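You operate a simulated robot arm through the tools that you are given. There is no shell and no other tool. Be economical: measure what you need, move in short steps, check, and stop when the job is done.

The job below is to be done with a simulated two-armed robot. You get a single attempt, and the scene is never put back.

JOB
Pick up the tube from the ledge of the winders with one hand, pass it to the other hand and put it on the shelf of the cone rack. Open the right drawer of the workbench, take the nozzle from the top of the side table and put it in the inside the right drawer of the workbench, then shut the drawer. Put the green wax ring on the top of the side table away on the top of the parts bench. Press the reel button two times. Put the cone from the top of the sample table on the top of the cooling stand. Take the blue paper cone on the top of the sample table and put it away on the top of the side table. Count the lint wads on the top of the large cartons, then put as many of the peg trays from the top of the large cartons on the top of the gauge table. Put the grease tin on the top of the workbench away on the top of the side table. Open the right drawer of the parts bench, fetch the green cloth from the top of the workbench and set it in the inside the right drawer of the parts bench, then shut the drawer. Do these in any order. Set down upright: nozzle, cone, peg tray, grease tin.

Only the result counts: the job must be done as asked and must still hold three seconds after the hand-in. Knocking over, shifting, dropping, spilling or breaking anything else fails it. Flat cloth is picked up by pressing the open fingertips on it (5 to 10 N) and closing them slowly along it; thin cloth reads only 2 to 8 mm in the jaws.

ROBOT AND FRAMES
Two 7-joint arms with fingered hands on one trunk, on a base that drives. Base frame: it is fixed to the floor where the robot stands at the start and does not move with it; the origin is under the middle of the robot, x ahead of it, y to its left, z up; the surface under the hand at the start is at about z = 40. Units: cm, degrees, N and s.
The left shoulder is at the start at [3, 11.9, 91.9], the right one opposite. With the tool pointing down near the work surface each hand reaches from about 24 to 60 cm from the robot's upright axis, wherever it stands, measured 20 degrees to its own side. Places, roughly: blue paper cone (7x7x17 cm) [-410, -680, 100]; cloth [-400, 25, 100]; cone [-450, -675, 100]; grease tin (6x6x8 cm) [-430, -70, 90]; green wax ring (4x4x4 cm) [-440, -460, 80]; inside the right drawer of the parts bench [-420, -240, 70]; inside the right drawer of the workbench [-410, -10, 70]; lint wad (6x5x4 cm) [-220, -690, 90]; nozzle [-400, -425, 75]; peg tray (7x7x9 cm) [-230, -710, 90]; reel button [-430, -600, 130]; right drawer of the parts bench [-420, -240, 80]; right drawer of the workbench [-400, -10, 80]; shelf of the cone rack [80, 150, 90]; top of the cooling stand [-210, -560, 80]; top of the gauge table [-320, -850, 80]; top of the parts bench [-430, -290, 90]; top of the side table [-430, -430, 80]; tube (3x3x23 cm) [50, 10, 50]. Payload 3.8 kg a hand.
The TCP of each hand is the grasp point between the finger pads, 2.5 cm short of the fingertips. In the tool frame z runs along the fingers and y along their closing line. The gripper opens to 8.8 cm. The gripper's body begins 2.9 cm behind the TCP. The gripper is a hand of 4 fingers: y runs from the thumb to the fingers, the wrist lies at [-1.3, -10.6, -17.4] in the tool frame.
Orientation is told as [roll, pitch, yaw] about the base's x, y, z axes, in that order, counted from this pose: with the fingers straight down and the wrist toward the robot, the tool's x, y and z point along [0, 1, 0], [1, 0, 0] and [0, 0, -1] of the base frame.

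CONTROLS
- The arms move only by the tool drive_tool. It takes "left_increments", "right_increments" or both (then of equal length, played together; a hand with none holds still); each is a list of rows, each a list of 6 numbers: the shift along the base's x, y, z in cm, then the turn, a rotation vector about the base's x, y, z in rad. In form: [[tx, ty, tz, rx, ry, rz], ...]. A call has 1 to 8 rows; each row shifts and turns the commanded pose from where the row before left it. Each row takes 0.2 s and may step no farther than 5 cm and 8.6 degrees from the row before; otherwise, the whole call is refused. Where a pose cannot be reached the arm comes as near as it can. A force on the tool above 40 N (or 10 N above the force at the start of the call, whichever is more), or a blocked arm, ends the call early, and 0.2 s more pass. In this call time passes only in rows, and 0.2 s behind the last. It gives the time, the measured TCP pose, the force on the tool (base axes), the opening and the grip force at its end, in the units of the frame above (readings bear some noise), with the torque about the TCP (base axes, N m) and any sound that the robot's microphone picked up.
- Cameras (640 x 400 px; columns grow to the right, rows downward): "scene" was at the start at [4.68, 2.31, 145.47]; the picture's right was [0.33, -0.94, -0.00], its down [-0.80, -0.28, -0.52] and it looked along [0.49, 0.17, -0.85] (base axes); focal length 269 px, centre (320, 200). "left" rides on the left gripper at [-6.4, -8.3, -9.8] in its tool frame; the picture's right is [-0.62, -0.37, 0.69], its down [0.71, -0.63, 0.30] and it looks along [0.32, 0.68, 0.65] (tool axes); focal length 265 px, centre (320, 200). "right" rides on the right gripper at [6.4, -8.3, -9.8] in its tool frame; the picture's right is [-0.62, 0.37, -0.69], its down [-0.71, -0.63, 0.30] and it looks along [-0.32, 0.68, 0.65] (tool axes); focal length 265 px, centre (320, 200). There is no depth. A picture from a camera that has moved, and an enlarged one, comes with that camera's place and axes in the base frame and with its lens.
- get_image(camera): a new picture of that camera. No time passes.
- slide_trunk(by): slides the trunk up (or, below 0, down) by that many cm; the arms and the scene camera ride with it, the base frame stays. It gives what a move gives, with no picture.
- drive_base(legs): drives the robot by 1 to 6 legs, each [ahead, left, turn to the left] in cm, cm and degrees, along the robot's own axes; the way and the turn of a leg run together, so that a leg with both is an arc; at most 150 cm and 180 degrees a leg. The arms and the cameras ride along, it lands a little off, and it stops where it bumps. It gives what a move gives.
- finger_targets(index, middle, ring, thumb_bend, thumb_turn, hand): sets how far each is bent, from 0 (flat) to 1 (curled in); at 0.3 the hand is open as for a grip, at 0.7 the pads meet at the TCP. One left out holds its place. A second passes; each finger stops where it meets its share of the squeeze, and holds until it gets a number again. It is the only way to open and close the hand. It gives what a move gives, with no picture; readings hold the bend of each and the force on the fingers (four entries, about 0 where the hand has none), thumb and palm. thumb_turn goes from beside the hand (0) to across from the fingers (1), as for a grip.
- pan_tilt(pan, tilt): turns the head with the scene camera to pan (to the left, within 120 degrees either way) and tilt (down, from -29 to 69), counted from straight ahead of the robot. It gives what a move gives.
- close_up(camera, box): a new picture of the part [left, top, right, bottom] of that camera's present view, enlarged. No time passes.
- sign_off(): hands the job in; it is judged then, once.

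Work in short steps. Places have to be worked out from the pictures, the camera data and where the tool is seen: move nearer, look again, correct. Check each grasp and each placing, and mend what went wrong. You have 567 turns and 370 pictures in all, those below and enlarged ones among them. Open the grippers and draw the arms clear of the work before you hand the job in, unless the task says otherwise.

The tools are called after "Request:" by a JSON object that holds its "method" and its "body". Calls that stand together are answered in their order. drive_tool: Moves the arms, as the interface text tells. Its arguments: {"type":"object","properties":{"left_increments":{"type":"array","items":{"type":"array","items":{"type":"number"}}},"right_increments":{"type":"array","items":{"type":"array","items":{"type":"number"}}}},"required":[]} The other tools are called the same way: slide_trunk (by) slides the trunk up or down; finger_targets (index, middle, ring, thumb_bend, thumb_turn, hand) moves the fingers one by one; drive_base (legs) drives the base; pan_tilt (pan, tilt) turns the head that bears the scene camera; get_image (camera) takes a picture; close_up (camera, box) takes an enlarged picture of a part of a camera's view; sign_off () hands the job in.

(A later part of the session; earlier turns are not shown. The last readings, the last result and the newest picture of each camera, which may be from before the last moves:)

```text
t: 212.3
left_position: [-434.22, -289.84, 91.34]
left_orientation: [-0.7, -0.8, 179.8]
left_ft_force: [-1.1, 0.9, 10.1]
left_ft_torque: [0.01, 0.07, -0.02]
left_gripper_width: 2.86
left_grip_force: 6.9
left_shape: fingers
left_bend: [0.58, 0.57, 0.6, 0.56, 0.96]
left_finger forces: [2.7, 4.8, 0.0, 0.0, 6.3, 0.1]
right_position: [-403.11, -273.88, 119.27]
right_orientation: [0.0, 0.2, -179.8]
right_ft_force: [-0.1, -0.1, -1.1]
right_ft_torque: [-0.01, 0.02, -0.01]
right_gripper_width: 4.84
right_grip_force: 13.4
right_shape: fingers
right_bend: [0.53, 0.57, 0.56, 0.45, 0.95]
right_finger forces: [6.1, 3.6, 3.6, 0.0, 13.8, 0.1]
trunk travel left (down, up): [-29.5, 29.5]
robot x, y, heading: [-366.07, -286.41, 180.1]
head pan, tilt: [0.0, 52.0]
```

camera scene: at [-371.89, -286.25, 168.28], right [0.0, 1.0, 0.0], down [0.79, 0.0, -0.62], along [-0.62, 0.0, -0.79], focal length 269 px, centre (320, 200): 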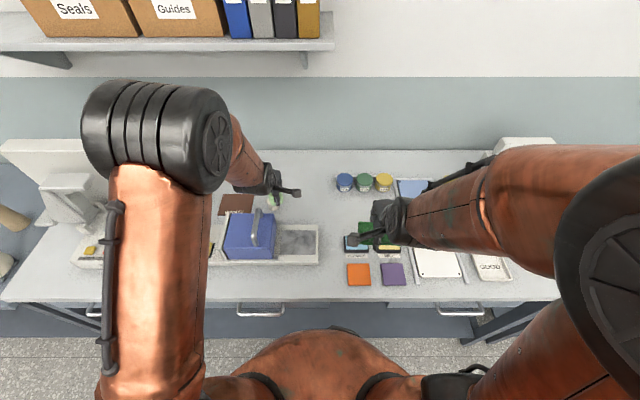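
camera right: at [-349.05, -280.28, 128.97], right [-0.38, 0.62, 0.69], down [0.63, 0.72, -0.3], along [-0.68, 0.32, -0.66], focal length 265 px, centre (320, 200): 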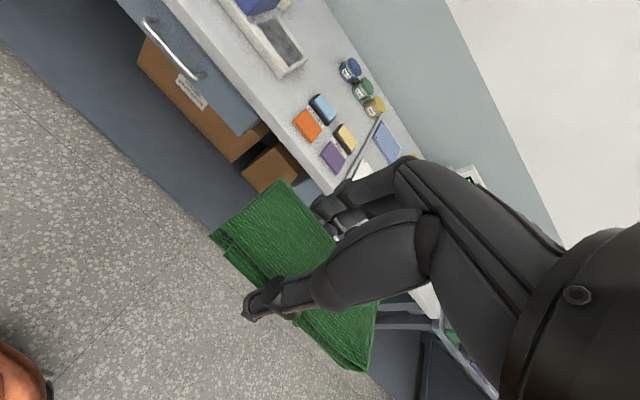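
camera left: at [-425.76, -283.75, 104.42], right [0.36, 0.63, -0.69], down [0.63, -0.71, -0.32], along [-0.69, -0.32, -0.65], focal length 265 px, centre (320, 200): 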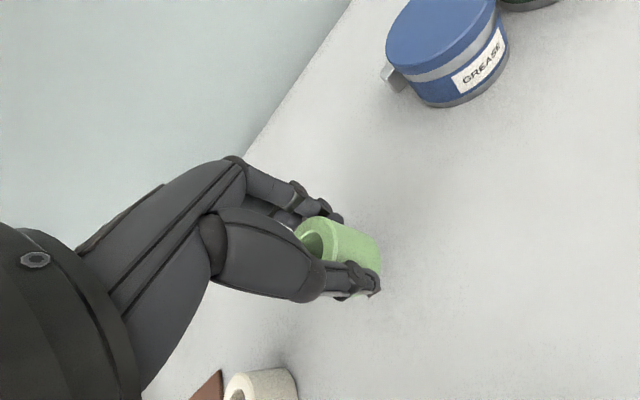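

Contact. Release and rise.

Request:
{"method": "finger_targets", "body": {"hand": "left", "index": 0.3, "middle": 0.3, "ring": 0.3, "thumb_bend": 0.3}}

Request:
{"method": "drive_tool", "body": {"left_increments": [[0, 0, 3, 0, 0, 0], [0, 0, 4, 0, 0, 0], [0, 0, 4, 0, 0, 0], [0, 0, 4, 0, 0, 0], [4, 0, 2, 0, 0, 0]]}}

Request:
{"method": "get_image", "body": {"camera": "left"}}

```text
t: 213.3
left_position: [-434.13, -289.98, 91.17]
left_orientation: [-0.5, -0.4, 179.9]
left_ft_force: [-0.6, 0.2, -0.3]
left_ft_torque: [-0.04, 0.0, 0.01]
left_gripper_width: 8.47
left_grip_force: 0.1
left_shape: fingers
left_bend: [0.3, 0.3, 0.3, 0.3, 0.97]
left_finger forces: [0.1, 0.0, 0.1, 0.1, 0.0, 0.0]
right_position: [-403.22, -273.84, 119.3]
right_orientation: [-0.1, 0.4, -179.9]
right_ft_force: [0.9, -0.5, -0.7]
right_ft_torque: [0.0, -0.01, 0.03]
right_gripper_width: 4.83
right_grip_force: 13.6
right_shape: fingers
right_bend: [0.53, 0.57, 0.56, 0.45, 0.95]
right_finger forces: [6.0, 3.6, 3.6, 0.0, 13.7, 0.1]
trunk travel left (down, up): [-29.5, 29.5]
robot x, y, heading: [-366.74, -286.39, 180.0]
head pan, tilt: [0.0, 52.0]
```

```text
t: 214.5
left_position: [-429.96, -289.89, 108.26]
left_orientation: [-0.5, -0.7, 179.8]
left_ft_force: [0.4, -0.5, 0.3]
left_ft_torque: [-0.03, 0.0, -0.02]
left_gripper_width: 8.45
left_grip_force: 0.1
left_shape: fingers
left_bend: [0.3, 0.3, 0.3, 0.3, 0.97]
left_finger forces: [0.1, 0.0, 0.0, 0.0, 0.0, 0.0]
right_position: [-402.96, -273.89, 119.29]
right_orientation: [-0.1, 0.2, -179.9]
right_ft_force: [0.4, -0.7, 0.1]
right_ft_torque: [0.0, 0.0, 0.0]
right_gripper_width: 4.86
right_grip_force: 13.8
right_shape: fingers
right_bend: [0.53, 0.57, 0.56, 0.45, 0.95]
right_finger forces: [6.1, 3.6, 3.7, 0.0, 13.9, 0.0]
trunk travel left (down, up): [-29.5, 29.5]
robot x, y, heading: [-366.82, -286.08, 179.7]
head pan, tilt: [0.0, 52.0]
```

```text
255 pictures are left
camera left: at [-421.4, -283.59, 117.93], right [0.36, 0.62, -0.69], down [0.62, -0.71, -0.32], along [-0.69, -0.32, -0.65], focal length 265 px, centre (320, 200)
```

left: 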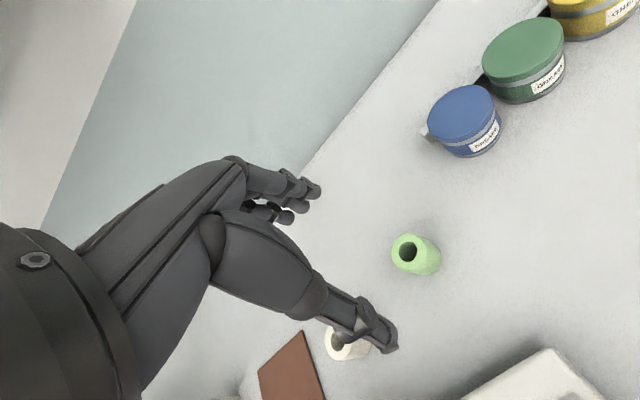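

Ring placed. Next the parts bench right drawer: handle ≈[−397, −243, 78]. Back off, shift right so the left arm faces the handle, and pitch the left hand forward.

Request:
{"method": "drive_base", "body": {"legs": [[-42, 0, 0], [0, -55, 0]]}}

Request:
{"method": "drive_tool", "body": {"left_increments": [[2, 0, -2, 0, 0.147, 0], [2, 0, -2, 0, 0.147, 0], [2, 0, -2, 0, 0.147, 0], [2, 0, -2, 0, 0.147, 0], [1, 0, -2, 0, 0.147, 0], [1, 0, -2, 0, 0.147, 0], [0, 0, -2, 0, 0.147, 0], [0, 0, -2, 0, 0.147, 0]]}}

Request:
{"method": "drive_tool", "body": {"left_increments": [[0, 0, -2, 0, 0.147, 0], [0, 0, -2, 0, 0.147, 0], [0, 0, -2, 0, 0.101, 0]]}}

Request:
{"method": "pan_tilt", "body": {"pan": 5, "tilt": 48}}

Request:
{"method": "get_image", "body": {"camera": "scene"}}

Request:
{"method": "get_image", "body": {"camera": "left"}}

```text
t: 219.8
left_position: [-388.09, -234.57, 108.09]
left_orientation: [-0.4, -0.6, 179.7]
left_ft_force: [-1.0, -0.4, 0.1]
left_ft_torque: [0.01, 0.03, 0.02]
left_gripper_width: 8.44
left_grip_force: 0.0
left_shape: fingers
left_bend: [0.3, 0.3, 0.3, 0.3, 0.97]
left_finger forces: [0.1, 0.0, 0.0, 0.0, 0.1, 0.0]
right_position: [-361.4, -218.48, 119.13]
right_orientation: [0.0, 0.4, -180.0]
right_ft_force: [0.3, -0.8, -0.3]
right_ft_torque: [0.01, -0.01, 0.02]
right_gripper_width: 4.85
right_grip_force: 12.7
right_shape: fingers
right_bend: [0.53, 0.57, 0.56, 0.45, 0.95]
right_finger forces: [6.0, 3.6, 3.6, 0.1, 13.9, 0.0]
trunk travel left (down, up): [-29.5, 29.5]
robot x, y, heading: [-325.03, -230.8, 180.0]
head pan, tilt: [0.0, 52.0]
```

```text
t: 221.6
left_position: [-378.19, -234.54, 92.1]
left_orientation: [-0.2, -68.1, 179.8]
left_ft_force: [-0.8, -0.7, -0.4]
left_ft_torque: [0.02, -0.01, -0.02]
left_gripper_width: 8.45
left_grip_force: 0.0
left_shape: fingers
left_bend: [0.3, 0.3, 0.3, 0.3, 0.97]
left_finger forces: [0.0, 0.0, 0.0, 0.1, 0.0, 0.1]
right_position: [-361.16, -218.51, 119.23]
right_orientation: [-0.1, 0.3, -180.0]
right_ft_force: [1.0, 0.7, -1.0]
right_ft_torque: [0.02, 0.0, 0.0]
right_gripper_width: 4.84
right_grip_force: 14.2
right_shape: fingers
right_bend: [0.53, 0.57, 0.56, 0.45, 0.95]
right_finger forces: [6.1, 3.5, 3.6, 0.0, 13.8, 0.0]
trunk travel left (down, up): [-29.5, 29.5]
robot x, y, heading: [-324.88, -230.82, 179.7]
head pan, tilt: [0.0, 52.0]
```

```text
t: 222.4
left_position: [-379.31, -236.01, 92.19]
left_orientation: [1.3, -83.8, 178.0]
left_ft_force: [-0.2, 0.1, 0.2]
left_ft_torque: [0.01, 0.01, -0.03]
left_gripper_width: 8.44
left_grip_force: 0.0
left_shape: fingers
left_bend: [0.3, 0.3, 0.3, 0.3, 0.97]
left_finger forces: [0.1, 0.1, 0.0, 0.0, 0.0, 0.0]
left hand out of reach, approached as far as the arm can: row 2, 3
right_position: [-361.32, -218.45, 119.11]
right_orientation: [0.0, 0.4, -180.1]
right_ft_force: [-0.1, 1.5, -0.2]
right_ft_torque: [-0.03, -0.04, 0.02]
right_gripper_width: 4.88
right_grip_force: 14.5
right_shape: fingers
right_bend: [0.53, 0.57, 0.56, 0.45, 0.95]
right_finger forces: [6.1, 3.8, 3.5, 0.0, 13.7, 0.1]
trunk travel left (down, up): [-29.5, 29.5]
robot x, y, heading: [-324.48, -230.88, 179.8]
head pan, tilt: [0.0, 52.0]
```

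```text
t: 223.1
left_position: [-379.2, -236.12, 92.09]
left_orientation: [0.9, -83.7, 178.5]
left_ft_force: [-0.5, -0.3, 0.3]
left_ft_torque: [-0.03, -0.01, -0.03]
left_gripper_width: 8.46
left_grip_force: 0.1
left_shape: fingers
left_bend: [0.3, 0.3, 0.3, 0.3, 0.97]
left_finger forces: [0.0, 0.0, 0.0, 0.0, 0.1, 0.0]
right_position: [-361.26, -218.63, 119.13]
right_orientation: [-0.1, 0.3, -179.9]
right_ft_force: [0.5, 0.2, 0.1]
right_ft_torque: [-0.03, 0.03, 0.02]
right_gripper_width: 4.84
right_grip_force: 13.2
right_shape: fingers
right_bend: [0.53, 0.57, 0.56, 0.45, 0.95]
right_finger forces: [6.0, 3.6, 3.5, 0.0, 13.8, 0.0]
trunk travel left (down, up): [-29.5, 29.5]
robot x, y, heading: [-324.74, -231.4, 180.0]
head pan, tilt: [5.0, 48.0]
```

```text
254 pictures are left
camera scene: at [-330.35, -231.63, 168.81], right [-0.09, 1.0, 0.0], down [0.74, 0.06, -0.67], along [-0.67, -0.06, -0.74], focal length 269 px, centre (320, 200)
```

scene: 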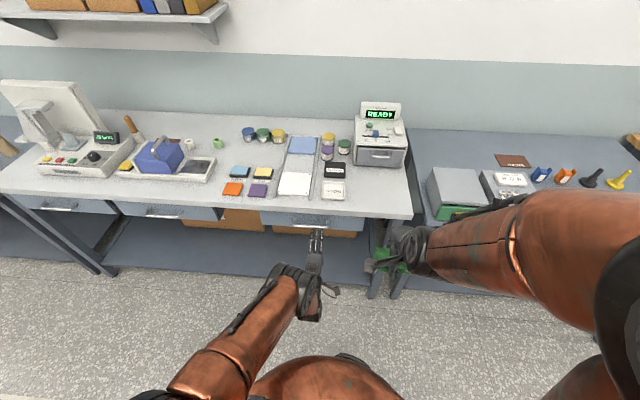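

```text
253 pictures are left
camera left: at [-368.54, -229.75, 84.82], right [-0.64, 0.63, -0.44], down [-0.24, -0.71, -0.66], along [-0.73, -0.31, 0.61], focal length 265 px, centre (320, 200)
```

left: 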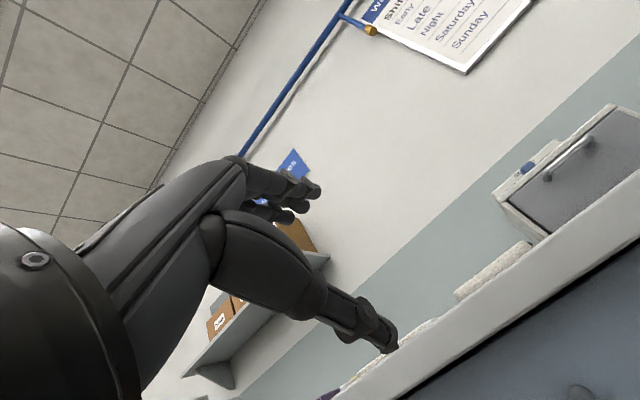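

Lower the trunk 18 cm so the left arm can work level with the handle, then finish the pitch.

Request:
{"method": "slide_trunk", "body": {"by": -18}}

Request:
{"method": "drive_tool", "body": {"left_increments": [[0, -2, 2, 0, 0.05, 0], [0, -2, 2, 0, 0.05, 0]]}}

Request:
{"method": "get_image", "body": {"camera": "left"}}

Request:
{"method": "close_up", "body": {"camera": "scene", "box": [230, 170, 390, 270]}}

```text
t: 225.1
left_position: [-379.28, -236.0, 74.13]
left_orientation: [1.1, -83.7, 178.2]
left_ft_force: [-0.2, -0.3, 0.5]
left_ft_torque: [0.01, -0.02, 0.0]
left_gripper_width: 8.43
left_grip_force: 0.0
left_shape: fingers
left_bend: [0.3, 0.3, 0.3, 0.3, 0.97]
left_finger forces: [0.1, 0.0, 0.0, 0.0, 0.1, 0.1]
right_position: [-361.17, -218.41, 101.15]
right_orientation: [-0.1, 0.2, -180.0]
right_ft_force: [-0.1, 0.0, -0.9]
right_ft_torque: [0.0, -0.02, 0.01]
right_gripper_width: 4.88
right_grip_force: 13.9
right_shape: fingers
right_bend: [0.53, 0.57, 0.56, 0.45, 0.95]
right_finger forces: [6.1, 3.6, 3.6, 0.1, 13.8, 0.0]
trunk travel left (down, up): [-11.5, 47.5]
robot x, y, heading: [-324.58, -230.74, 179.8]
head pan, tilt: [5.0, 48.0]
```

```text
t: 225.7
left_position: [-379.78, -239.99, 78.54]
left_orientation: [12.8, -89.3, 166.6]
left_ft_force: [-0.3, 0.2, 0.3]
left_ft_torque: [-0.02, -0.01, 0.04]
left_gripper_width: 8.46
left_grip_force: 0.0
left_shape: fingers
left_bend: [0.3, 0.3, 0.3, 0.3, 0.97]
left_finger forces: [0.1, 0.1, 0.0, 0.0, 0.0, 0.0]
left hand out of reach, approached as far as the arm can: row 2
right_position: [-361.32, -218.56, 101.22]
right_orientation: [0.0, 0.3, -180.0]
right_ft_force: [-0.1, -0.4, -0.1]
right_ft_torque: [-0.03, 0.0, -0.05]
right_gripper_width: 4.86
right_grip_force: 13.5
right_shape: fingers
right_bend: [0.53, 0.57, 0.56, 0.45, 0.95]
right_finger forces: [5.9, 3.6, 3.6, 0.1, 13.8, 0.1]
trunk travel left (down, up): [-11.5, 47.5]
robot x, y, heading: [-324.67, -231.42, 180.1]
head pan, tilt: [5.0, 48.0]
```

```text
252 pictures are left
camera left: at [-369.82, -233.71, 70.24], right [-0.68, 0.63, -0.38], down [-0.3, -0.71, -0.63], along [-0.67, -0.31, 0.68], focal length 265 px, centre (320, 200)
```

left: 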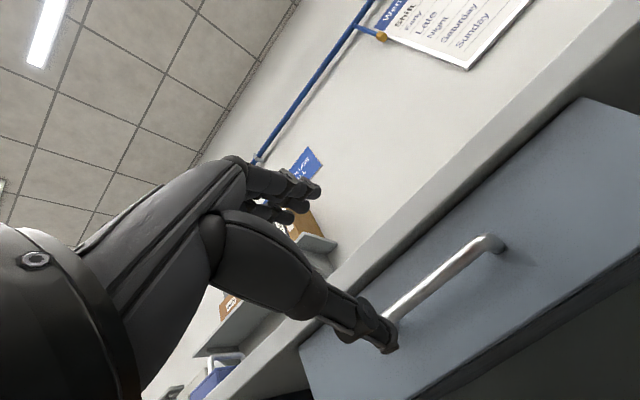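

```text
4.00 times, centred on (310, 220) of scene
camera zoom: at [-330.34, -231.62, 150.81], right [-0.09, 1.0, 0.0], down [0.74, 0.06, -0.67], along [-0.67, -0.06, -0.74], focal length 1078 px, centre (360, 120)
```

zoom: 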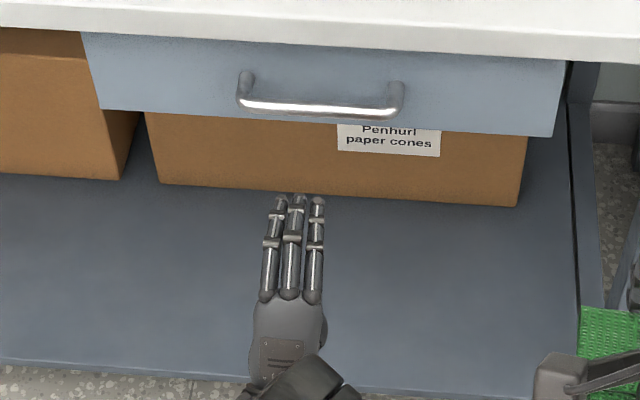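

Handle bar found at ≈[−397.5, −241, 78.5], y from −248 to −234. Narrow the opening, drive ahead 10 cm, then fine-position with the arm.

Request:
{"method": "finger_targets", "body": {"hand": "left", "index": 0.45, "middle": 0.45, "ring": 0.45, "thumb_bend": 0.45}}

Request:
{"method": "drive_base", "body": {"legs": [[10, 0, 0]]}}

Request:
{"method": "get_image", "body": {"camera": "left"}}

Request:
{"method": "close_up", "body": {"camera": "scene", "box": [230, 170, 390, 270]}}

```text
t: 226.7
left_position: [-379.93, -239.95, 78.54]
left_orientation: [11.7, -89.2, 167.8]
left_ft_force: [0.6, 0.5, -0.2]
left_ft_torque: [-0.03, -0.01, 0.0]
left_gripper_width: 5.3
left_grip_force: 0.1
left_shape: fingers
left_bend: [0.45, 0.45, 0.45, 0.45, 0.97]
left_finger forces: [0.0, 0.0, 0.0, 0.0, 0.1, 0.1]
right_position: [-361.38, -218.51, 101.19]
right_orientation: [-0.1, 0.2, -180.0]
right_ft_force: [0.3, 1.0, -0.3]
right_ft_torque: [0.02, -0.01, 0.02]
right_gripper_width: 4.85
right_grip_force: 13.3
right_shape: fingers
right_bend: [0.53, 0.57, 0.56, 0.45, 0.95]
right_finger forces: [6.0, 3.5, 3.6, 0.0, 13.8, 0.0]
trunk travel left (down, up): [-11.5, 47.5]
robot x, y, heading: [-324.89, -230.84, 180.0]
head pan, tilt: [5.0, 48.0]
```

```text
t: 227.8
left_position: [-389.93, -239.97, 78.44]
left_orientation: [10.6, -89.1, 168.7]
left_ft_force: [-0.7, 0.7, 0.4]
left_ft_torque: [0.01, -0.01, 0.01]
left_gripper_width: 5.33
left_grip_force: 0.1
left_shape: fingers
left_bend: [0.45, 0.45, 0.45, 0.45, 0.97]
left_finger forces: [0.1, 0.0, 0.0, 0.0, 0.1, 0.0]
right_position: [-371.4, -218.58, 101.04]
right_orientation: [-0.1, 0.3, -179.8]
right_ft_force: [-0.3, -0.4, -0.4]
right_ft_torque: [-0.02, -0.01, 0.02]
right_gripper_width: 4.86
right_grip_force: 13.6
right_shape: fingers
right_bend: [0.53, 0.57, 0.56, 0.45, 0.95]
right_finger forces: [6.0, 3.7, 3.5, 0.0, 13.9, 0.0]
trunk travel left (down, up): [-11.5, 47.5]
robot x, y, heading: [-334.64, -231.38, 179.9]
head pan, tilt: [5.0, 48.0]
```

```text
250 pictures are left
camera left: at [-379.89, -233.7, 70.12], right [-0.68, 0.63, -0.38], down [-0.3, -0.71, -0.63], along [-0.67, -0.32, 0.67], focal length 265 px, centre (320, 200)
```

left: 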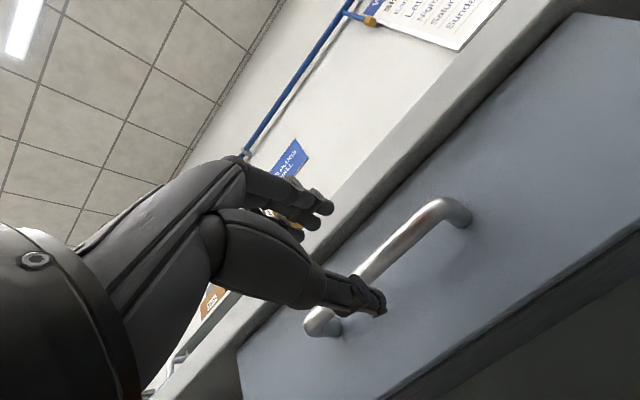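

```text
4.00 times, centred on (310, 220) of scene
camera zoom: at [-340.56, -231.61, 150.8], right [-0.09, 1.0, 0.0], down [0.74, 0.06, -0.67], along [-0.67, -0.06, -0.74], focal length 1078 px, centre (360, 120)
```

zoom: 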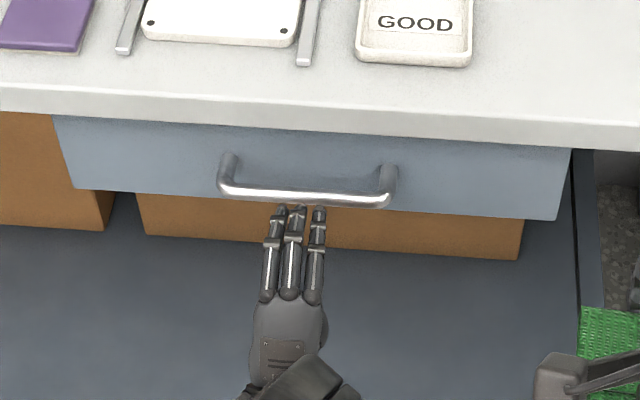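

The bar is level with the TCP. Advance 7.5 cm.

Request:
{"method": "drive_tool", "body": {"left_increments": [[-2.5, -0.5, 0, 0, 0, 0], [-2.5, -0.5, 0, 0, 0, 0], [-1.5, 0, 0, 0, 0, 0], [-1, 0, 0, 0, 0, 0]]}}

Request:
{"method": "get_image", "body": {"camera": "left"}}

Request:
{"method": "close_up", "body": {"camera": "scene", "box": [230, 170, 390, 270]}}

```text
t: 228.8
left_position: [-397.19, -241.13, 78.56]
left_orientation: [16.5, -89.3, 163.0]
left_ft_force: [13.6, 0.1, 0.5]
left_ft_torque: [-0.03, 0.44, 0.12]
left_gripper_width: 5.3
left_grip_force: 6.2
left_shape: fingers
left_bend: [0.45, 0.44, 0.45, 0.45, 0.97]
left_finger forces: [0.0, 12.4, 0.0, 0.1, 0.1, 0.1]
right_position: [-371.04, -218.55, 101.21]
right_orientation: [-0.1, 0.1, -179.9]
right_ft_force: [-1.0, -0.3, 0.3]
right_ft_torque: [-0.01, 0.02, 0.03]
right_gripper_width: 4.85
right_grip_force: 13.5
right_shape: fingers
right_bend: [0.53, 0.57, 0.56, 0.45, 0.95]
right_finger forces: [5.9, 3.7, 3.5, 0.0, 13.9, 0.1]
trunk travel left (down, up): [-11.5, 47.5]
robot x, y, heading: [-334.65, -230.91, 180.0]
head pan, tilt: [5.0, 48.0]
```

```text
248 pictures are left
camera left: at [-387.14, -234.78, 70.19], right [-0.68, 0.63, -0.38], down [-0.31, -0.71, -0.63], along [-0.66, -0.31, 0.68], focal length 265 px, centre (320, 200)
```

left: 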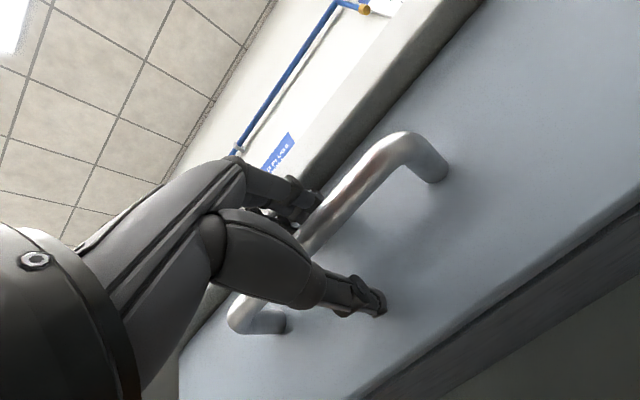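

```text
4.00 times, centred on (310, 220) of scene
camera zoom: at [-340.06, -231.61, 150.82], right [-0.09, 1.0, 0.0], down [0.74, 0.06, -0.67], along [-0.67, -0.06, -0.74], focal length 1078 px, centre (360, 120)
```

zoom: 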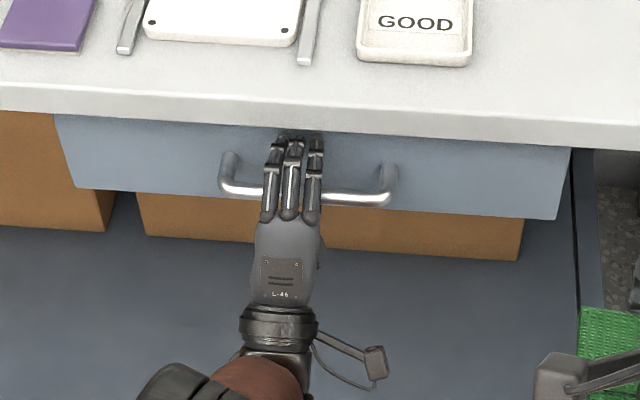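

Fingers are over the bar, touching the panel. Ease back 0.6 and close on the bar.

Request:
{"method": "drive_tool", "body": {"left_increments": [[0.7, 0, 0, 0, 0, 0]]}}

Request:
{"method": "finger_targets", "body": {"hand": "left", "index": 0.85, "middle": 0.85, "ring": 0.85, "thumb_bend": 0.75}}

Request:
{"method": "get_image", "body": {"camera": "left"}}

```text
t: 229.2
left_position: [-396.65, -240.99, 78.53]
left_orientation: [12.5, -89.2, 167.0]
left_ft_force: [-0.2, -0.1, -0.1]
left_ft_torque: [0.02, 0.02, 0.01]
left_gripper_width: 5.33
left_grip_force: 0.0
left_shape: fingers
left_bend: [0.45, 0.45, 0.45, 0.45, 0.97]
left_finger forces: [0.0, 0.1, 0.0, 0.1, 0.0, 0.0]
right_position: [-371.16, -218.51, 101.21]
right_orientation: [-0.1, 0.3, -179.9]
right_ft_force: [-0.3, 0.5, -0.2]
right_ft_torque: [-0.01, 0.02, -0.02]
right_gripper_width: 4.85
right_grip_force: 13.6
right_shape: fingers
right_bend: [0.53, 0.57, 0.56, 0.45, 0.95]
right_finger forces: [6.0, 3.7, 3.6, 0.0, 13.8, 0.0]
trunk travel left (down, up): [-11.5, 47.5]
robot x, y, heading: [-334.56, -230.9, 180.0]
head pan, tilt: [5.0, 48.0]
```

```text
t: 230.2
left_position: [-396.63, -240.98, 78.39]
left_orientation: [12.8, -89.3, 166.7]
left_ft_force: [-1.2, -1.4, 5.3]
left_ft_torque: [-0.11, -0.15, -0.48]
left_gripper_width: 0.0
left_grip_force: 24.8
left_shape: fingers
left_bend: [0.78, 0.83, 0.81, 0.74, 0.97]
left_finger forces: [0.0, 7.6, 12.1, 0.1, 28.9, 0.1]
right_position: [-371.15, -218.61, 101.06]
right_orientation: [-0.1, 0.2, -179.9]
right_ft_force: [-0.4, 0.7, -0.6]
right_ft_torque: [0.0, -0.01, 0.0]
right_gripper_width: 4.87
right_grip_force: 13.6
right_shape: fingers
right_bend: [0.53, 0.57, 0.56, 0.45, 0.95]
right_finger forces: [6.0, 3.7, 3.6, 0.0, 13.8, 0.0]
trunk travel left (down, up): [-11.5, 47.5]
robot x, y, heading: [-334.09, -231.01, 180.0]
head pan, tilt: [5.0, 48.0]
```

```text
246 pictures are left
camera left: at [-386.64, -234.72, 70.19], right [-0.68, 0.63, -0.38], down [-0.3, -0.71, -0.63], along [-0.67, -0.32, 0.68], focal length 265 px, centre (320, 200)
```

left: 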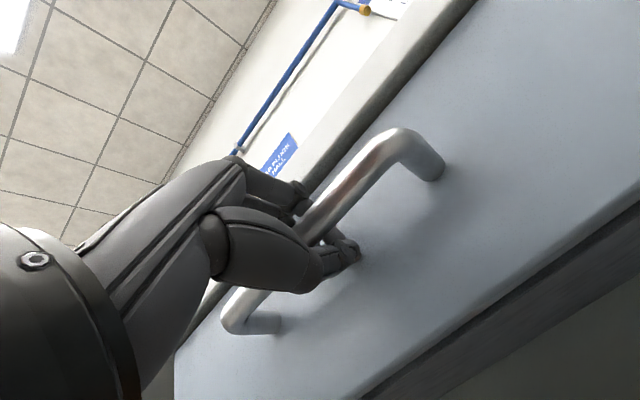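

Fingers and thumb wrap the bar. Pull by backing the base 20 cm.

Request:
{"method": "drive_base", "body": {"legs": [[-20, 0, 0]]}}

Request:
{"method": "get_image", "body": {"camera": "scene"}}

```text
t: 231.8
left_position: [-376.73, -240.98, 78.46]
left_orientation: [11.9, -89.2, 167.4]
left_ft_force: [-0.4, -1.8, 1.9]
left_ft_torque: [-0.1, -0.14, -0.55]
left_gripper_width: 0.03
left_grip_force: 27.6
left_shape: fingers
left_bend: [0.78, 0.83, 0.81, 0.75, 0.97]
left_finger forces: [0.0, 8.3, 14.3, 0.1, 32.7, 0.0]
right_position: [-351.33, -218.51, 101.12]
right_orientation: [-0.2, 0.2, -180.0]
right_ft_force: [-0.4, 0.1, 1.0]
right_ft_torque: [0.01, 0.01, 0.01]
right_gripper_width: 4.9
right_grip_force: 13.5
right_shape: fingers
right_bend: [0.53, 0.57, 0.56, 0.45, 0.95]
right_finger forces: [6.0, 3.8, 3.6, 0.1, 13.7, 0.1]
trunk travel left (down, up): [-11.5, 47.5]
robot x, y, heading: [-314.41, -231.22, 179.8]
head pan, tilt: [5.0, 48.0]
```

```text
245 pictures are left
camera scene: at [-320.32, -231.63, 150.81], right [-0.09, 1.0, 0.0], down [0.74, 0.06, -0.67], along [-0.67, -0.06, -0.74], focal length 269 px, centre (320, 200)
```

scene: 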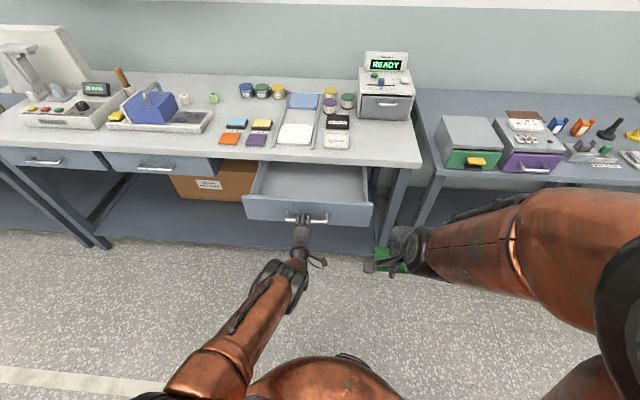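

Drawer open and empty. Release the bar and withdraw the left hand.

Request:
{"method": "finger_targets", "body": {"hand": "left", "index": 0.4, "middle": 0.4, "ring": 0.4, "thumb_bend": 0.4}}

Request:
{"method": "drive_tool", "body": {"left_increments": [[2, 0, 0, 0, 0, 0], [3, 0, 0, 0, 0, 0], [4, 0, -1, 0, 0, 0], [4, 0, -2, 0, 0, 0]], "right_increments": [[-2, -2, 0, 0, 0, 0], [-4, -2, 0, 0, 0, 0], [-4, -2, 0, 0, 0, 0], [-4, -2, 0, 0, 0, 0]]}}

Request:
{"method": "get_image", "body": {"camera": "scene"}}

```text
t: 232.8
left_position: [-376.75, -240.98, 78.32]
left_orientation: [11.4, -89.2, 167.9]
left_ft_force: [-1.2, -0.2, 0.7]
left_ft_torque: [0.0, 0.0, 0.02]
left_gripper_width: 6.28
left_grip_force: 0.1
left_shape: fingers
left_bend: [0.4, 0.4, 0.4, 0.4, 0.97]
left_finger forces: [0.1, 0.1, 0.0, 0.1, 0.0, 0.0]
right_position: [-351.42, -218.65, 101.2]
right_orientation: [-0.1, 0.4, -180.0]
right_ft_force: [-0.3, -0.3, 0.5]
right_ft_torque: [-0.01, -0.01, -0.03]
right_gripper_width: 4.86
right_grip_force: 13.5
right_shape: fingers
right_bend: [0.53, 0.57, 0.56, 0.45, 0.95]
right_finger forces: [6.0, 3.7, 3.5, 0.0, 13.7, 0.1]
trunk travel left (down, up): [-11.5, 47.5]
robot x, y, heading: [-314.77, -230.96, 180.0]
head pan, tilt: [5.0, 48.0]
```

```text
t: 233.8
left_position: [-368.07, -240.42, 80.09]
left_orientation: [7.1, -88.9, 172.3]
left_ft_force: [0.6, 0.0, -0.9]
left_ft_torque: [0.01, 0.03, 0.0]
left_gripper_width: 6.29
left_grip_force: 0.0
left_shape: fingers
left_bend: [0.4, 0.4, 0.4, 0.4, 0.97]
left_finger forces: [0.1, 0.1, 0.0, 0.0, 0.0, 0.0]
left hand out of reach, approached as far as the arm can: row 3, 4
right_position: [-365.4, -226.47, 101.36]
right_orientation: [0.0, 0.2, -180.1]
right_ft_force: [0.3, 0.6, -0.9]
right_ft_torque: [-0.01, 0.01, 0.0]
right_gripper_width: 4.88
right_grip_force: 13.8
right_shape: fingers
right_bend: [0.53, 0.57, 0.56, 0.45, 0.95]
right_finger forces: [6.0, 3.6, 3.5, 0.0, 13.7, 0.1]
trunk travel left (down, up): [-11.5, 47.5]
robot x, y, heading: [-314.41, -230.75, 179.8]
head pan, tilt: [5.0, 48.0]
```

```text
244 pictures are left
camera scene: at [-320.5, -231.59, 150.81], right [-0.09, 1.0, 0.0], down [0.74, 0.06, -0.67], along [-0.67, -0.06, -0.74], focal length 269 px, centre (320, 200)
```

scene: 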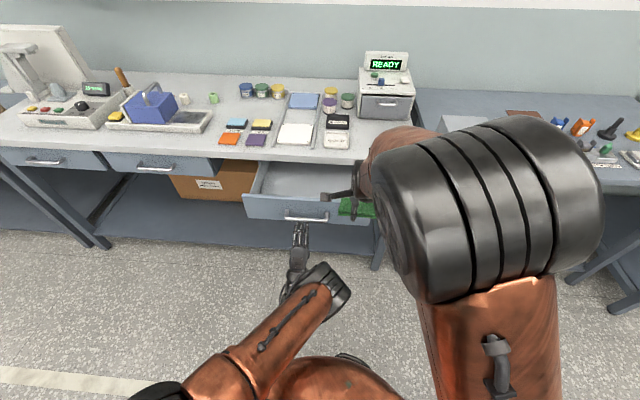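

Drop the left hand's pitch while moving it aside so the base can come forward.

Request:
{"method": "drive_tool", "body": {"left_increments": [[2, -2, 0, 0, -0.145, 0], [2, -2, 0, 0, -0.145, 0], [2, -2, 0, 0, -0.145, 0], [2, -2, 0, 0, -0.145, 0], [1, -2, 1, 0, -0.145, 0], [1, -2, 1, 0, -0.145, 0], [0, -2, 1, 0, -0.145, 0], [0, -2, 1, 0, -0.145, 0]]}}

Request:
{"method": "drive_base", "body": {"legs": [[11, 0, 0]]}}

Request:
{"method": "drive_tool", "body": {"right_increments": [[-3, -4, 0, 0, 0, 0], [-3, -4, 0, 0, 0, 0], [-3, -4, 0, 0, 0, 0], [-2, -2, 0, 0, 0, 0]]}}

Request:
{"method": "get_image", "body": {"camera": "scene"}}

Request:
{"method": "get_image", "body": {"camera": "right"}}

```text
t: 235.6
left_position: [-358.13, -256.63, 84.0]
left_orientation: [-0.7, -22.7, 179.9]
left_ft_force: [-0.2, 0.2, -0.1]
left_ft_torque: [0.01, -0.01, 0.01]
left_gripper_width: 6.29
left_grip_force: 0.0
left_shape: fingers
left_bend: [0.4, 0.4, 0.4, 0.4, 0.97]
left_finger forces: [0.0, 0.1, 0.0, 0.1, 0.0, 0.0]
right_position: [-365.35, -226.62, 101.2]
right_orientation: [-0.1, 0.2, -180.0]
right_ft_force: [-0.3, -0.1, -0.2]
right_ft_torque: [-0.04, 0.02, 0.01]
right_gripper_width: 4.84
right_grip_force: 13.3
right_shape: fingers
right_bend: [0.53, 0.57, 0.56, 0.45, 0.95]
right_finger forces: [5.9, 3.6, 3.6, 0.0, 13.6, 0.1]
trunk travel left (down, up): [-11.5, 47.5]
robot x, y, heading: [-314.54, -230.82, 179.7]
head pan, tilt: [5.0, 48.0]
```

```text
t: 236.8
left_position: [-369.35, -256.45, 83.96]
left_orientation: [-0.6, -22.7, 179.8]
left_ft_force: [-0.6, 0.0, -0.8]
left_ft_torque: [0.03, -0.04, -0.03]
left_gripper_width: 6.3
left_grip_force: 0.1
left_shape: fingers
left_bend: [0.4, 0.4, 0.4, 0.4, 0.97]
left_finger forces: [0.0, 0.1, 0.0, 0.1, 0.1, 0.0]
right_position: [-376.56, -226.52, 101.25]
right_orientation: [-0.1, 0.4, -180.0]
right_ft_force: [-0.5, -0.2, -0.2]
right_ft_torque: [-0.02, 0.0, 0.0]
right_gripper_width: 4.86
right_grip_force: 12.7
right_shape: fingers
right_bend: [0.53, 0.57, 0.56, 0.45, 0.95]
right_finger forces: [6.0, 3.6, 3.6, 0.0, 13.8, 0.1]
trunk travel left (down, up): [-11.5, 47.5]
robot x, y, heading: [-325.87, -231.19, 179.7]
head pan, tilt: [5.0, 48.0]
```

```text
t: 237.8
left_position: [-369.01, -256.81, 83.9]
left_orientation: [-0.6, -22.7, 179.9]
left_ft_force: [-0.4, 0.1, 0.0]
left_ft_torque: [-0.02, 0.01, -0.01]
left_gripper_width: 6.33
left_grip_force: 0.1
left_shape: fingers
left_bend: [0.4, 0.4, 0.4, 0.4, 0.97]
left_finger forces: [0.0, 0.0, 0.0, 0.0, 0.0, 0.0]
right_position: [-387.63, -240.54, 101.41]
right_orientation: [0.0, 0.2, 179.9]
right_ft_force: [0.5, -0.1, -0.6]
right_ft_torque: [0.0, 0.02, 0.01]
right_gripper_width: 4.85
right_grip_force: 13.4
right_shape: fingers
right_bend: [0.53, 0.57, 0.57, 0.45, 0.95]
right_finger forces: [5.9, 3.5, 3.5, 0.0, 13.4, 0.0]
trunk travel left (down, up): [-11.5, 47.5]
robot x, y, heading: [-326.07, -230.81, 179.6]
head pan, tilt: [5.0, 48.0]
```

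```text
243 pictures are left
camera scene: at [-331.54, -231.61, 150.81], right [-0.09, 1.0, 0.0], down [0.74, 0.06, -0.67], along [-0.67, -0.06, -0.74], focal length 269 px, centre (320, 200)
```

scene: 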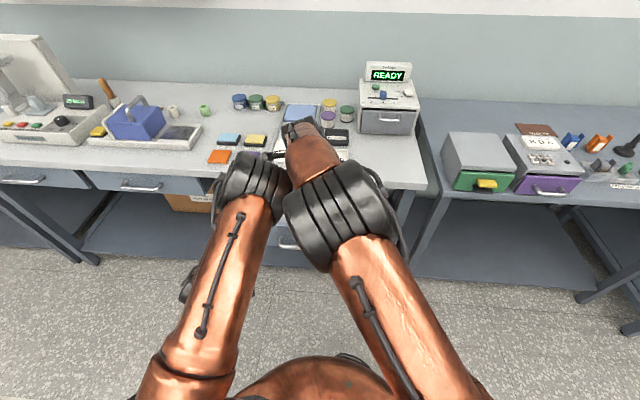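

```text
242 pictures are left
camera right: at [-379.26, -246.79, 111.19], right [-0.37, 0.62, 0.69], down [0.63, 0.71, -0.3], along [-0.68, 0.33, -0.66], focal length 265 px, centre (320, 200)
```

right: 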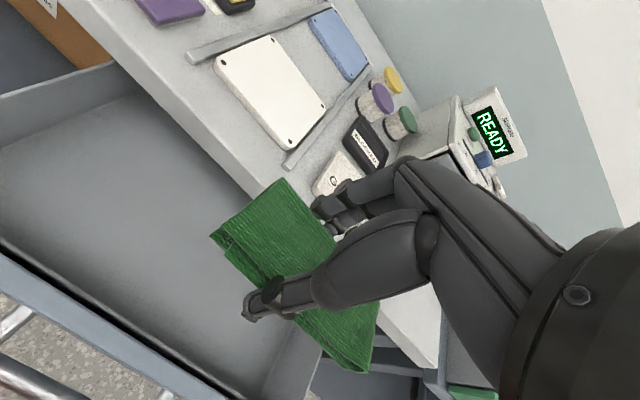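

Cloth is above the drawer opening (y −262…−220, x −396…−377). Lower into the drawer.

Request:
{"method": "drive_tool", "body": {"right_increments": [[0.5, 0, -4, 0, 0, 0], [0, 0, -4, 0, 0, 0], [0, 0, -4, 0, 0, 0], [0, 0, -4, 0, 0, 0]], "left_increments": [[3, -3, 0, 0, 0, 0], [2, -3, 0, 0, 0, 0], [0, -3, 0, 0, 0, 0], [0, -3, 0, 0, 0, 0]]}}

Request:
{"method": "get_image", "body": {"camera": "right"}}

Request:
{"method": "get_image", "body": {"camera": "scene"}}

```text
t: 238.8
left_position: [-364.31, -268.62, 84.05]
left_orientation: [-0.6, -22.8, 179.7]
left_ft_force: [0.0, 0.5, 0.1]
left_ft_torque: [0.04, 0.01, -0.01]
left_gripper_width: 6.33
left_grip_force: 0.1
left_shape: fingers
left_bend: [0.4, 0.4, 0.4, 0.4, 0.97]
left_finger forces: [0.1, 0.1, 0.1, 0.0, 0.0, 0.0]
right_position: [-386.92, -240.57, 85.22]
right_orientation: [0.0, 0.3, -180.0]
right_ft_force: [-0.6, 0.0, -0.2]
right_ft_torque: [0.01, 0.0, 0.02]
right_gripper_width: 4.86
right_grip_force: 13.4
right_shape: fingers
right_bend: [0.53, 0.57, 0.57, 0.45, 0.95]
right_finger forces: [5.8, 3.5, 3.4, 0.0, 13.4, 0.0]
trunk travel left (down, up): [-11.5, 47.5]
robot x, y, heading: [-325.86, -230.67, 180.0]
head pan, tilt: [5.0, 48.0]
```

```text
241 pictures are left
camera right: at [-378.62, -246.92, 94.98], right [-0.37, 0.62, 0.69], down [0.63, 0.71, -0.3], along [-0.68, 0.32, -0.66], focal length 265 px, centre (320, 200)
```

right: 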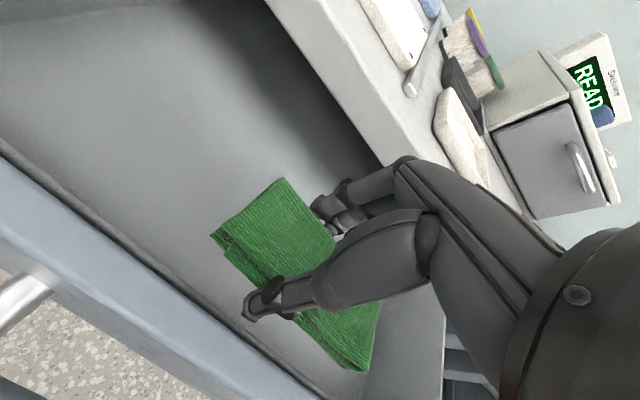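

```text
240 pictures are left
camera scene: at [-331.52, -231.7, 150.81], right [-0.09, 1.0, 0.0], down [0.74, 0.06, -0.67], along [-0.67, -0.06, -0.74], focal length 269 px, centre (320, 200)
```

scene: 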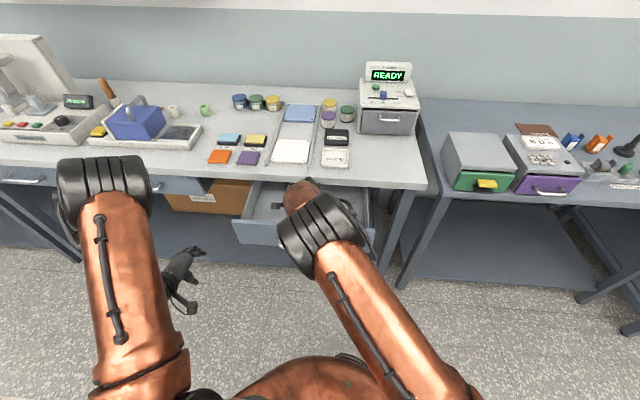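

Inside the drawer rim. Lower a further 6 cm gently and release.

Request:
{"method": "drive_tool", "body": {"right_increments": [[0, 0, -2, 0, 0, 0], [0, 0, -2, 0, 0, 0], [0, 0, -1, 0, 0, 0], [0, 0, -1, 0, 0, 0]]}}

Request:
{"method": "finger_targets", "body": {"hand": "right", "index": 0.25, "middle": 0.25, "ring": 0.25, "thumb_bend": 0.25}}

Request:
{"method": "get_image", "body": {"camera": "right"}}

```text
t: 239.8
left_position: [-364.21, -268.57, 83.98]
left_orientation: [-0.5, -22.7, 179.8]
left_ft_force: [0.0, -0.2, 0.3]
left_ft_torque: [-0.02, 0.02, -0.02]
left_gripper_width: 6.3
left_grip_force: 0.2
left_shape: fingers
left_bend: [0.4, 0.4, 0.4, 0.4, 0.97]
left_finger forces: [0.1, 0.1, 0.1, 0.0, 0.1, 0.0]
right_position: [-386.99, -240.49, 79.26]
right_orientation: [-0.1, 0.4, -179.9]
right_ft_force: [0.5, 0.4, -0.1]
right_ft_torque: [-0.04, -0.01, -0.02]
right_gripper_width: 4.87
right_grip_force: 13.1
right_shape: fingers
right_bend: [0.53, 0.57, 0.57, 0.45, 0.95]
right_finger forces: [5.9, 3.5, 3.4, 0.0, 13.3, 0.1]
trunk travel left (down, up): [-11.5, 47.5]
robot x, y, heading: [-325.68, -230.94, 179.9]
head pan, tilt: [5.0, 48.0]
```

```text
t: 240.8
left_position: [-364.27, -268.44, 83.97]
left_orientation: [-0.7, -22.8, 179.8]
left_ft_force: [-0.3, 0.2, -1.5]
left_ft_torque: [0.0, -0.02, 0.01]
left_gripper_width: 6.34
left_grip_force: 0.0
left_shape: fingers
left_bend: [0.4, 0.4, 0.4, 0.4, 0.97]
left_finger forces: [0.0, 0.0, 0.0, 0.0, 0.1, 0.1]
right_position: [-386.86, -240.58, 79.28]
right_orientation: [-0.1, 0.3, -180.1]
right_ft_force: [-0.5, 0.0, -0.2]
right_ft_torque: [0.01, 0.01, -0.02]
right_gripper_width: 9.41
right_grip_force: 0.0
right_shape: fingers
right_bend: [0.25, 0.25, 0.25, 0.25, 0.97]
right_finger forces: [0.1, 0.1, 0.0, 0.1, 0.0, 0.1]
trunk travel left (down, up): [-11.5, 47.5]
robot x, y, heading: [-325.78, -231.27, 179.8]
head pan, tilt: [5.0, 48.0]
```

```text
239 pictures are left
camera right: at [-378.59, -246.82, 89.08], right [-0.37, 0.62, 0.69], down [0.63, 0.71, -0.3], along [-0.68, 0.33, -0.66], focal length 265 px, centre (320, 200)
```

right: 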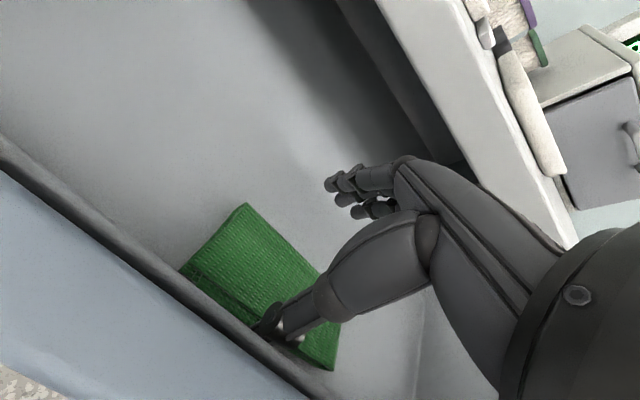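

Cloth lies in the drawer. Withdraw the right hand, back off, and set the left hand level again (fist) to push the drawer shut.

Request:
{"method": "drive_tool", "body": {"right_increments": [[0, 0, 4, 0, 0, 0], [0, 0, 4, 0, 0, 0], [0, 0, 4, 0, 0, 0], [0, 0, 4, 0, 0, 0], [0, 0, 4, 0, 0, 0], [4, 3, 0, 0, 0, 0], [4, 3, 0, 0, 0, 0], [4, 3, 0, 0, 0, 0]]}}

Request:
{"method": "drive_tool", "body": {"right_increments": [[3, 4, 0, 0, 0, 0], [3, 4, 0, 0, 0, 0], [0, 4, 0, 0, 0, 0], [0, 4, 0, 0, 0, 0]]}}

Request:
{"method": "get_image", "body": {"camera": "scene"}}

Request:
{"method": "drive_base", "body": {"legs": [[-14, 0, 0]]}}

Request:
{"method": "drive_tool", "body": {"left_increments": [[-1, 3.5, -0.5, 0, 0.145, 0], [-1, 3.5, -0.5, 0, 0.145, 0], [-1, 3.5, -0.5, 0, 0.145, 0], [-1, 3.5, -0.5, 0, 0.145, 0], [-1, 3.5, -0.5, 0, 0.145, 0], [-2, 3.5, -0.5, 0, 0.145, 0], [-2, 3.5, -1, 0, 0.145, 0], [-2, 3, -1, 0, 0.145, 0]]}}

Request:
{"method": "finger_targets", "body": {"hand": "left", "index": 0.95, "middle": 0.95, "ring": 0.95, "thumb_bend": 0.8}}

Request:
{"method": "get_image", "body": {"camera": "scene"}}

```text
t: 242.6
left_position: [-364.16, -268.58, 84.05]
left_orientation: [-0.6, -22.8, 179.8]
left_ft_force: [0.2, -0.2, -0.2]
left_ft_torque: [-0.01, 0.02, -0.02]
left_gripper_width: 6.3
left_grip_force: 0.1
left_shape: fingers
left_bend: [0.4, 0.4, 0.4, 0.4, 0.97]
left_finger forces: [0.0, 0.0, 0.0, 0.1, 0.0, 0.0]
right_position: [-374.83, -231.55, 99.34]
right_orientation: [0.0, 0.2, -179.9]
right_ft_force: [-0.5, -0.1, -0.5]
right_ft_torque: [-0.03, -0.01, -0.02]
right_gripper_width: 9.4
right_grip_force: 0.0
right_shape: fingers
right_bend: [0.25, 0.25, 0.25, 0.25, 0.97]
right_finger forces: [0.1, 0.0, 0.1, 0.0, 0.0, 0.0]
trunk travel left (down, up): [-11.5, 47.5]
robot x, y, heading: [-326.21, -231.13, 179.9]
head pan, tilt: [5.0, 48.0]
```

```text
t: 243.6
left_position: [-364.29, -268.47, 84.05]
left_orientation: [-0.7, -22.7, 179.8]
left_ft_force: [0.4, 0.6, 0.5]
left_ft_torque: [0.02, 0.01, -0.02]
left_gripper_width: 6.35
left_grip_force: 0.1
left_shape: fingers
left_bend: [0.4, 0.4, 0.4, 0.4, 0.97]
left_finger forces: [0.0, 0.0, 0.1, 0.0, 0.0, 0.1]
right_position: [-368.85, -215.22, 99.33]
right_orientation: [0.0, 0.2, -180.0]
right_ft_force: [0.6, 0.7, 0.2]
right_ft_torque: [-0.01, 0.01, -0.01]
right_gripper_width: 9.39
right_grip_force: 0.1
right_shape: fingers
right_bend: [0.25, 0.25, 0.25, 0.25, 0.97]
right_finger forces: [0.0, 0.1, 0.0, 0.1, 0.0, 0.0]
trunk travel left (down, up): [-11.5, 47.5]
robot x, y, heading: [-325.86, -230.77, 179.9]
head pan, tilt: [5.0, 48.0]
```

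```text
238 pictures are left
camera scene: at [-331.48, -231.51, 150.81], right [-0.09, 1.0, 0.0], down [0.74, 0.06, -0.67], along [-0.67, -0.06, -0.74], focal length 269 px, centre (320, 200)
```

scene: 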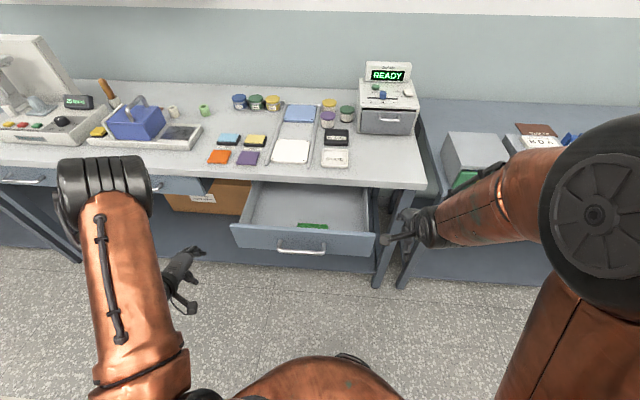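

```text
t: 244.9
left_position: [-349.93, -268.38, 84.09]
left_orientation: [-0.6, -22.8, 179.8]
left_ft_force: [-0.5, -0.3, 0.1]
left_ft_torque: [-0.01, 0.0, -0.02]
left_gripper_width: 6.34
left_grip_force: 0.1
left_shape: fingers
left_bend: [0.4, 0.4, 0.4, 0.4, 0.97]
left_finger forces: [0.1, 0.0, 0.0, 0.0, 0.1, 0.1]
right_position: [-354.67, -215.3, 99.27]
right_orientation: [0.0, 0.2, 180.0]
right_ft_force: [0.5, -0.1, -0.4]
right_ft_torque: [0.02, 0.03, 0.02]
right_gripper_width: 9.4
right_grip_force: 0.0
right_shape: fingers
right_bend: [0.25, 0.25, 0.25, 0.25, 0.97]
right_finger forces: [0.0, 0.0, 0.0, 0.1, 0.0, 0.0]
trunk travel left (down, up): [-11.5, 47.5]
robot x, y, heading: [-311.35, -230.79, 179.7]
head pan, tilt: [5.0, 48.0]
```

```text
t: 246.7
left_position: [-361.09, -241.02, 79.02]
left_orientation: [19.4, -89.3, 160.0]
left_ft_force: [-0.3, 0.0, -0.9]
left_ft_torque: [-0.01, -0.01, -0.03]
left_gripper_width: 6.32
left_grip_force: 0.1
left_shape: fingers
left_bend: [0.4, 0.4, 0.4, 0.4, 0.97]
left_finger forces: [0.0, 0.0, 0.1, 0.0, 0.0, 0.0]
right_position: [-354.9, -215.22, 99.15]
right_orientation: [0.0, 0.3, 180.1]
right_ft_force: [0.4, -0.4, 0.4]
right_ft_torque: [0.0, -0.03, 0.02]
right_gripper_width: 9.39
right_grip_force: 0.1
right_shape: fingers
right_bend: [0.25, 0.25, 0.25, 0.25, 0.97]
right_finger forces: [0.0, 0.0, 0.1, 0.0, 0.0, 0.0]
trunk travel left (down, up): [-11.5, 47.5]
robot x, y, heading: [-311.66, -230.65, 179.7]
head pan, tilt: [5.0, 48.0]
```

```text
t: 247.7
left_position: [-361.19, -241.11, 79.03]
left_orientation: [13.9, -89.2, 165.3]
left_ft_force: [-0.1, -0.3, 0.0]
left_ft_torque: [0.0, 0.03, 0.01]
left_gripper_width: 0.01
left_grip_force: 0.1
left_shape: fingers
left_bend: [0.76, 0.95, 0.95, 0.73, 0.97]
left_finger forces: [0.0, 0.0, 0.1, 0.0, 0.0, 0.0]
right_position: [-354.89, -215.29, 99.15]
right_orientation: [-0.2, 0.3, 180.0]
right_ft_force: [0.0, 0.9, 0.4]
right_ft_torque: [-0.02, -0.02, -0.01]
right_gripper_width: 9.41
right_grip_force: 0.0
right_shape: fingers
right_bend: [0.25, 0.25, 0.25, 0.25, 0.97]
right_finger forces: [0.0, 0.1, 0.0, 0.0, 0.0, 0.1]
trunk travel left (down, up): [-11.5, 47.5]
robot x, y, heading: [-311.88, -231.26, 180.1]
head pan, tilt: [5.0, 48.0]
```

```text
237 pictures are left
camera scene: at [-317.39, -231.63, 150.81], right [-0.09, 1.0, 0.0], down [0.74, 0.06, -0.67], along [-0.67, -0.06, -0.74], focal length 269 px, centre (320, 200)
```

scene: 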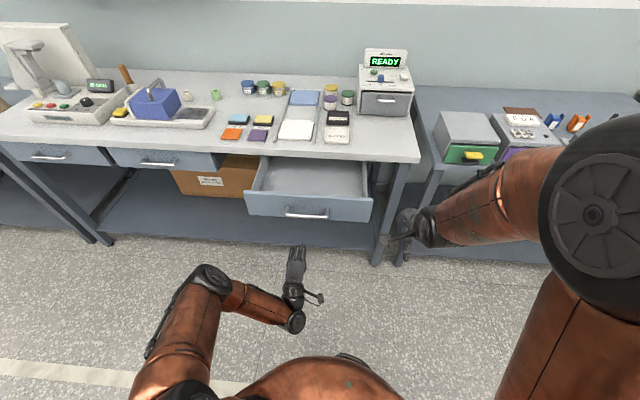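

Drive forward 30 cm to push the drawer, then check.

Request:
{"method": "drive_base", "body": {"legs": [[30, 0, 0]]}}

Request:
{"method": "close_up", "body": {"camera": "scene", "box": [180, 150, 420, 300]}}

```text
t: 249.8
left_position: [-390.93, -240.9, 79.11]
left_orientation: [13.1, -89.1, 166.1]
left_ft_force: [-1.0, 0.7, -0.8]
left_ft_torque: [-0.01, 0.0, 0.0]
left_gripper_width: 0.0
left_grip_force: 0.1
left_shape: fingers
left_bend: [0.77, 0.95, 0.95, 0.74, 0.97]
left_finger forces: [0.0, 0.1, 0.0, 0.0, 0.0, 0.1]
right_position: [-384.66, -215.23, 99.1]
right_orientation: [-0.2, 0.2, 179.9]
right_ft_force: [0.0, 0.4, -0.9]
right_ft_torque: [0.0, -0.03, 0.01]
right_gripper_width: 9.38
right_grip_force: 0.0
right_shape: fingers
right_bend: [0.25, 0.25, 0.25, 0.25, 0.97]
right_finger forces: [0.1, 0.0, 0.0, 0.0, 0.1, 0.0]
trunk travel left (down, up): [-11.5, 47.5]
robot x, y, heading: [-341.27, -231.08, 180.0]
head pan, tilt: [5.0, 48.0]
```

```text
2.67 times, centred on (300, 225) of scene
camera zoom: at [-347.33, -231.55, 150.8], right [-0.08, 1.0, 0.0], down [0.74, 0.06, -0.67], along [-0.67, -0.06, -0.74], focal length 718 px, centre (373, 133)
```

zoom: 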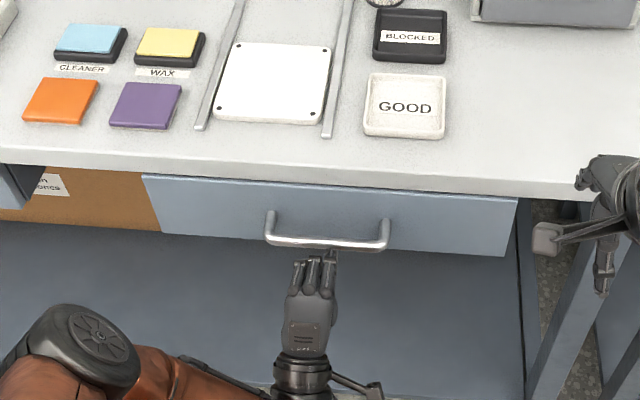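

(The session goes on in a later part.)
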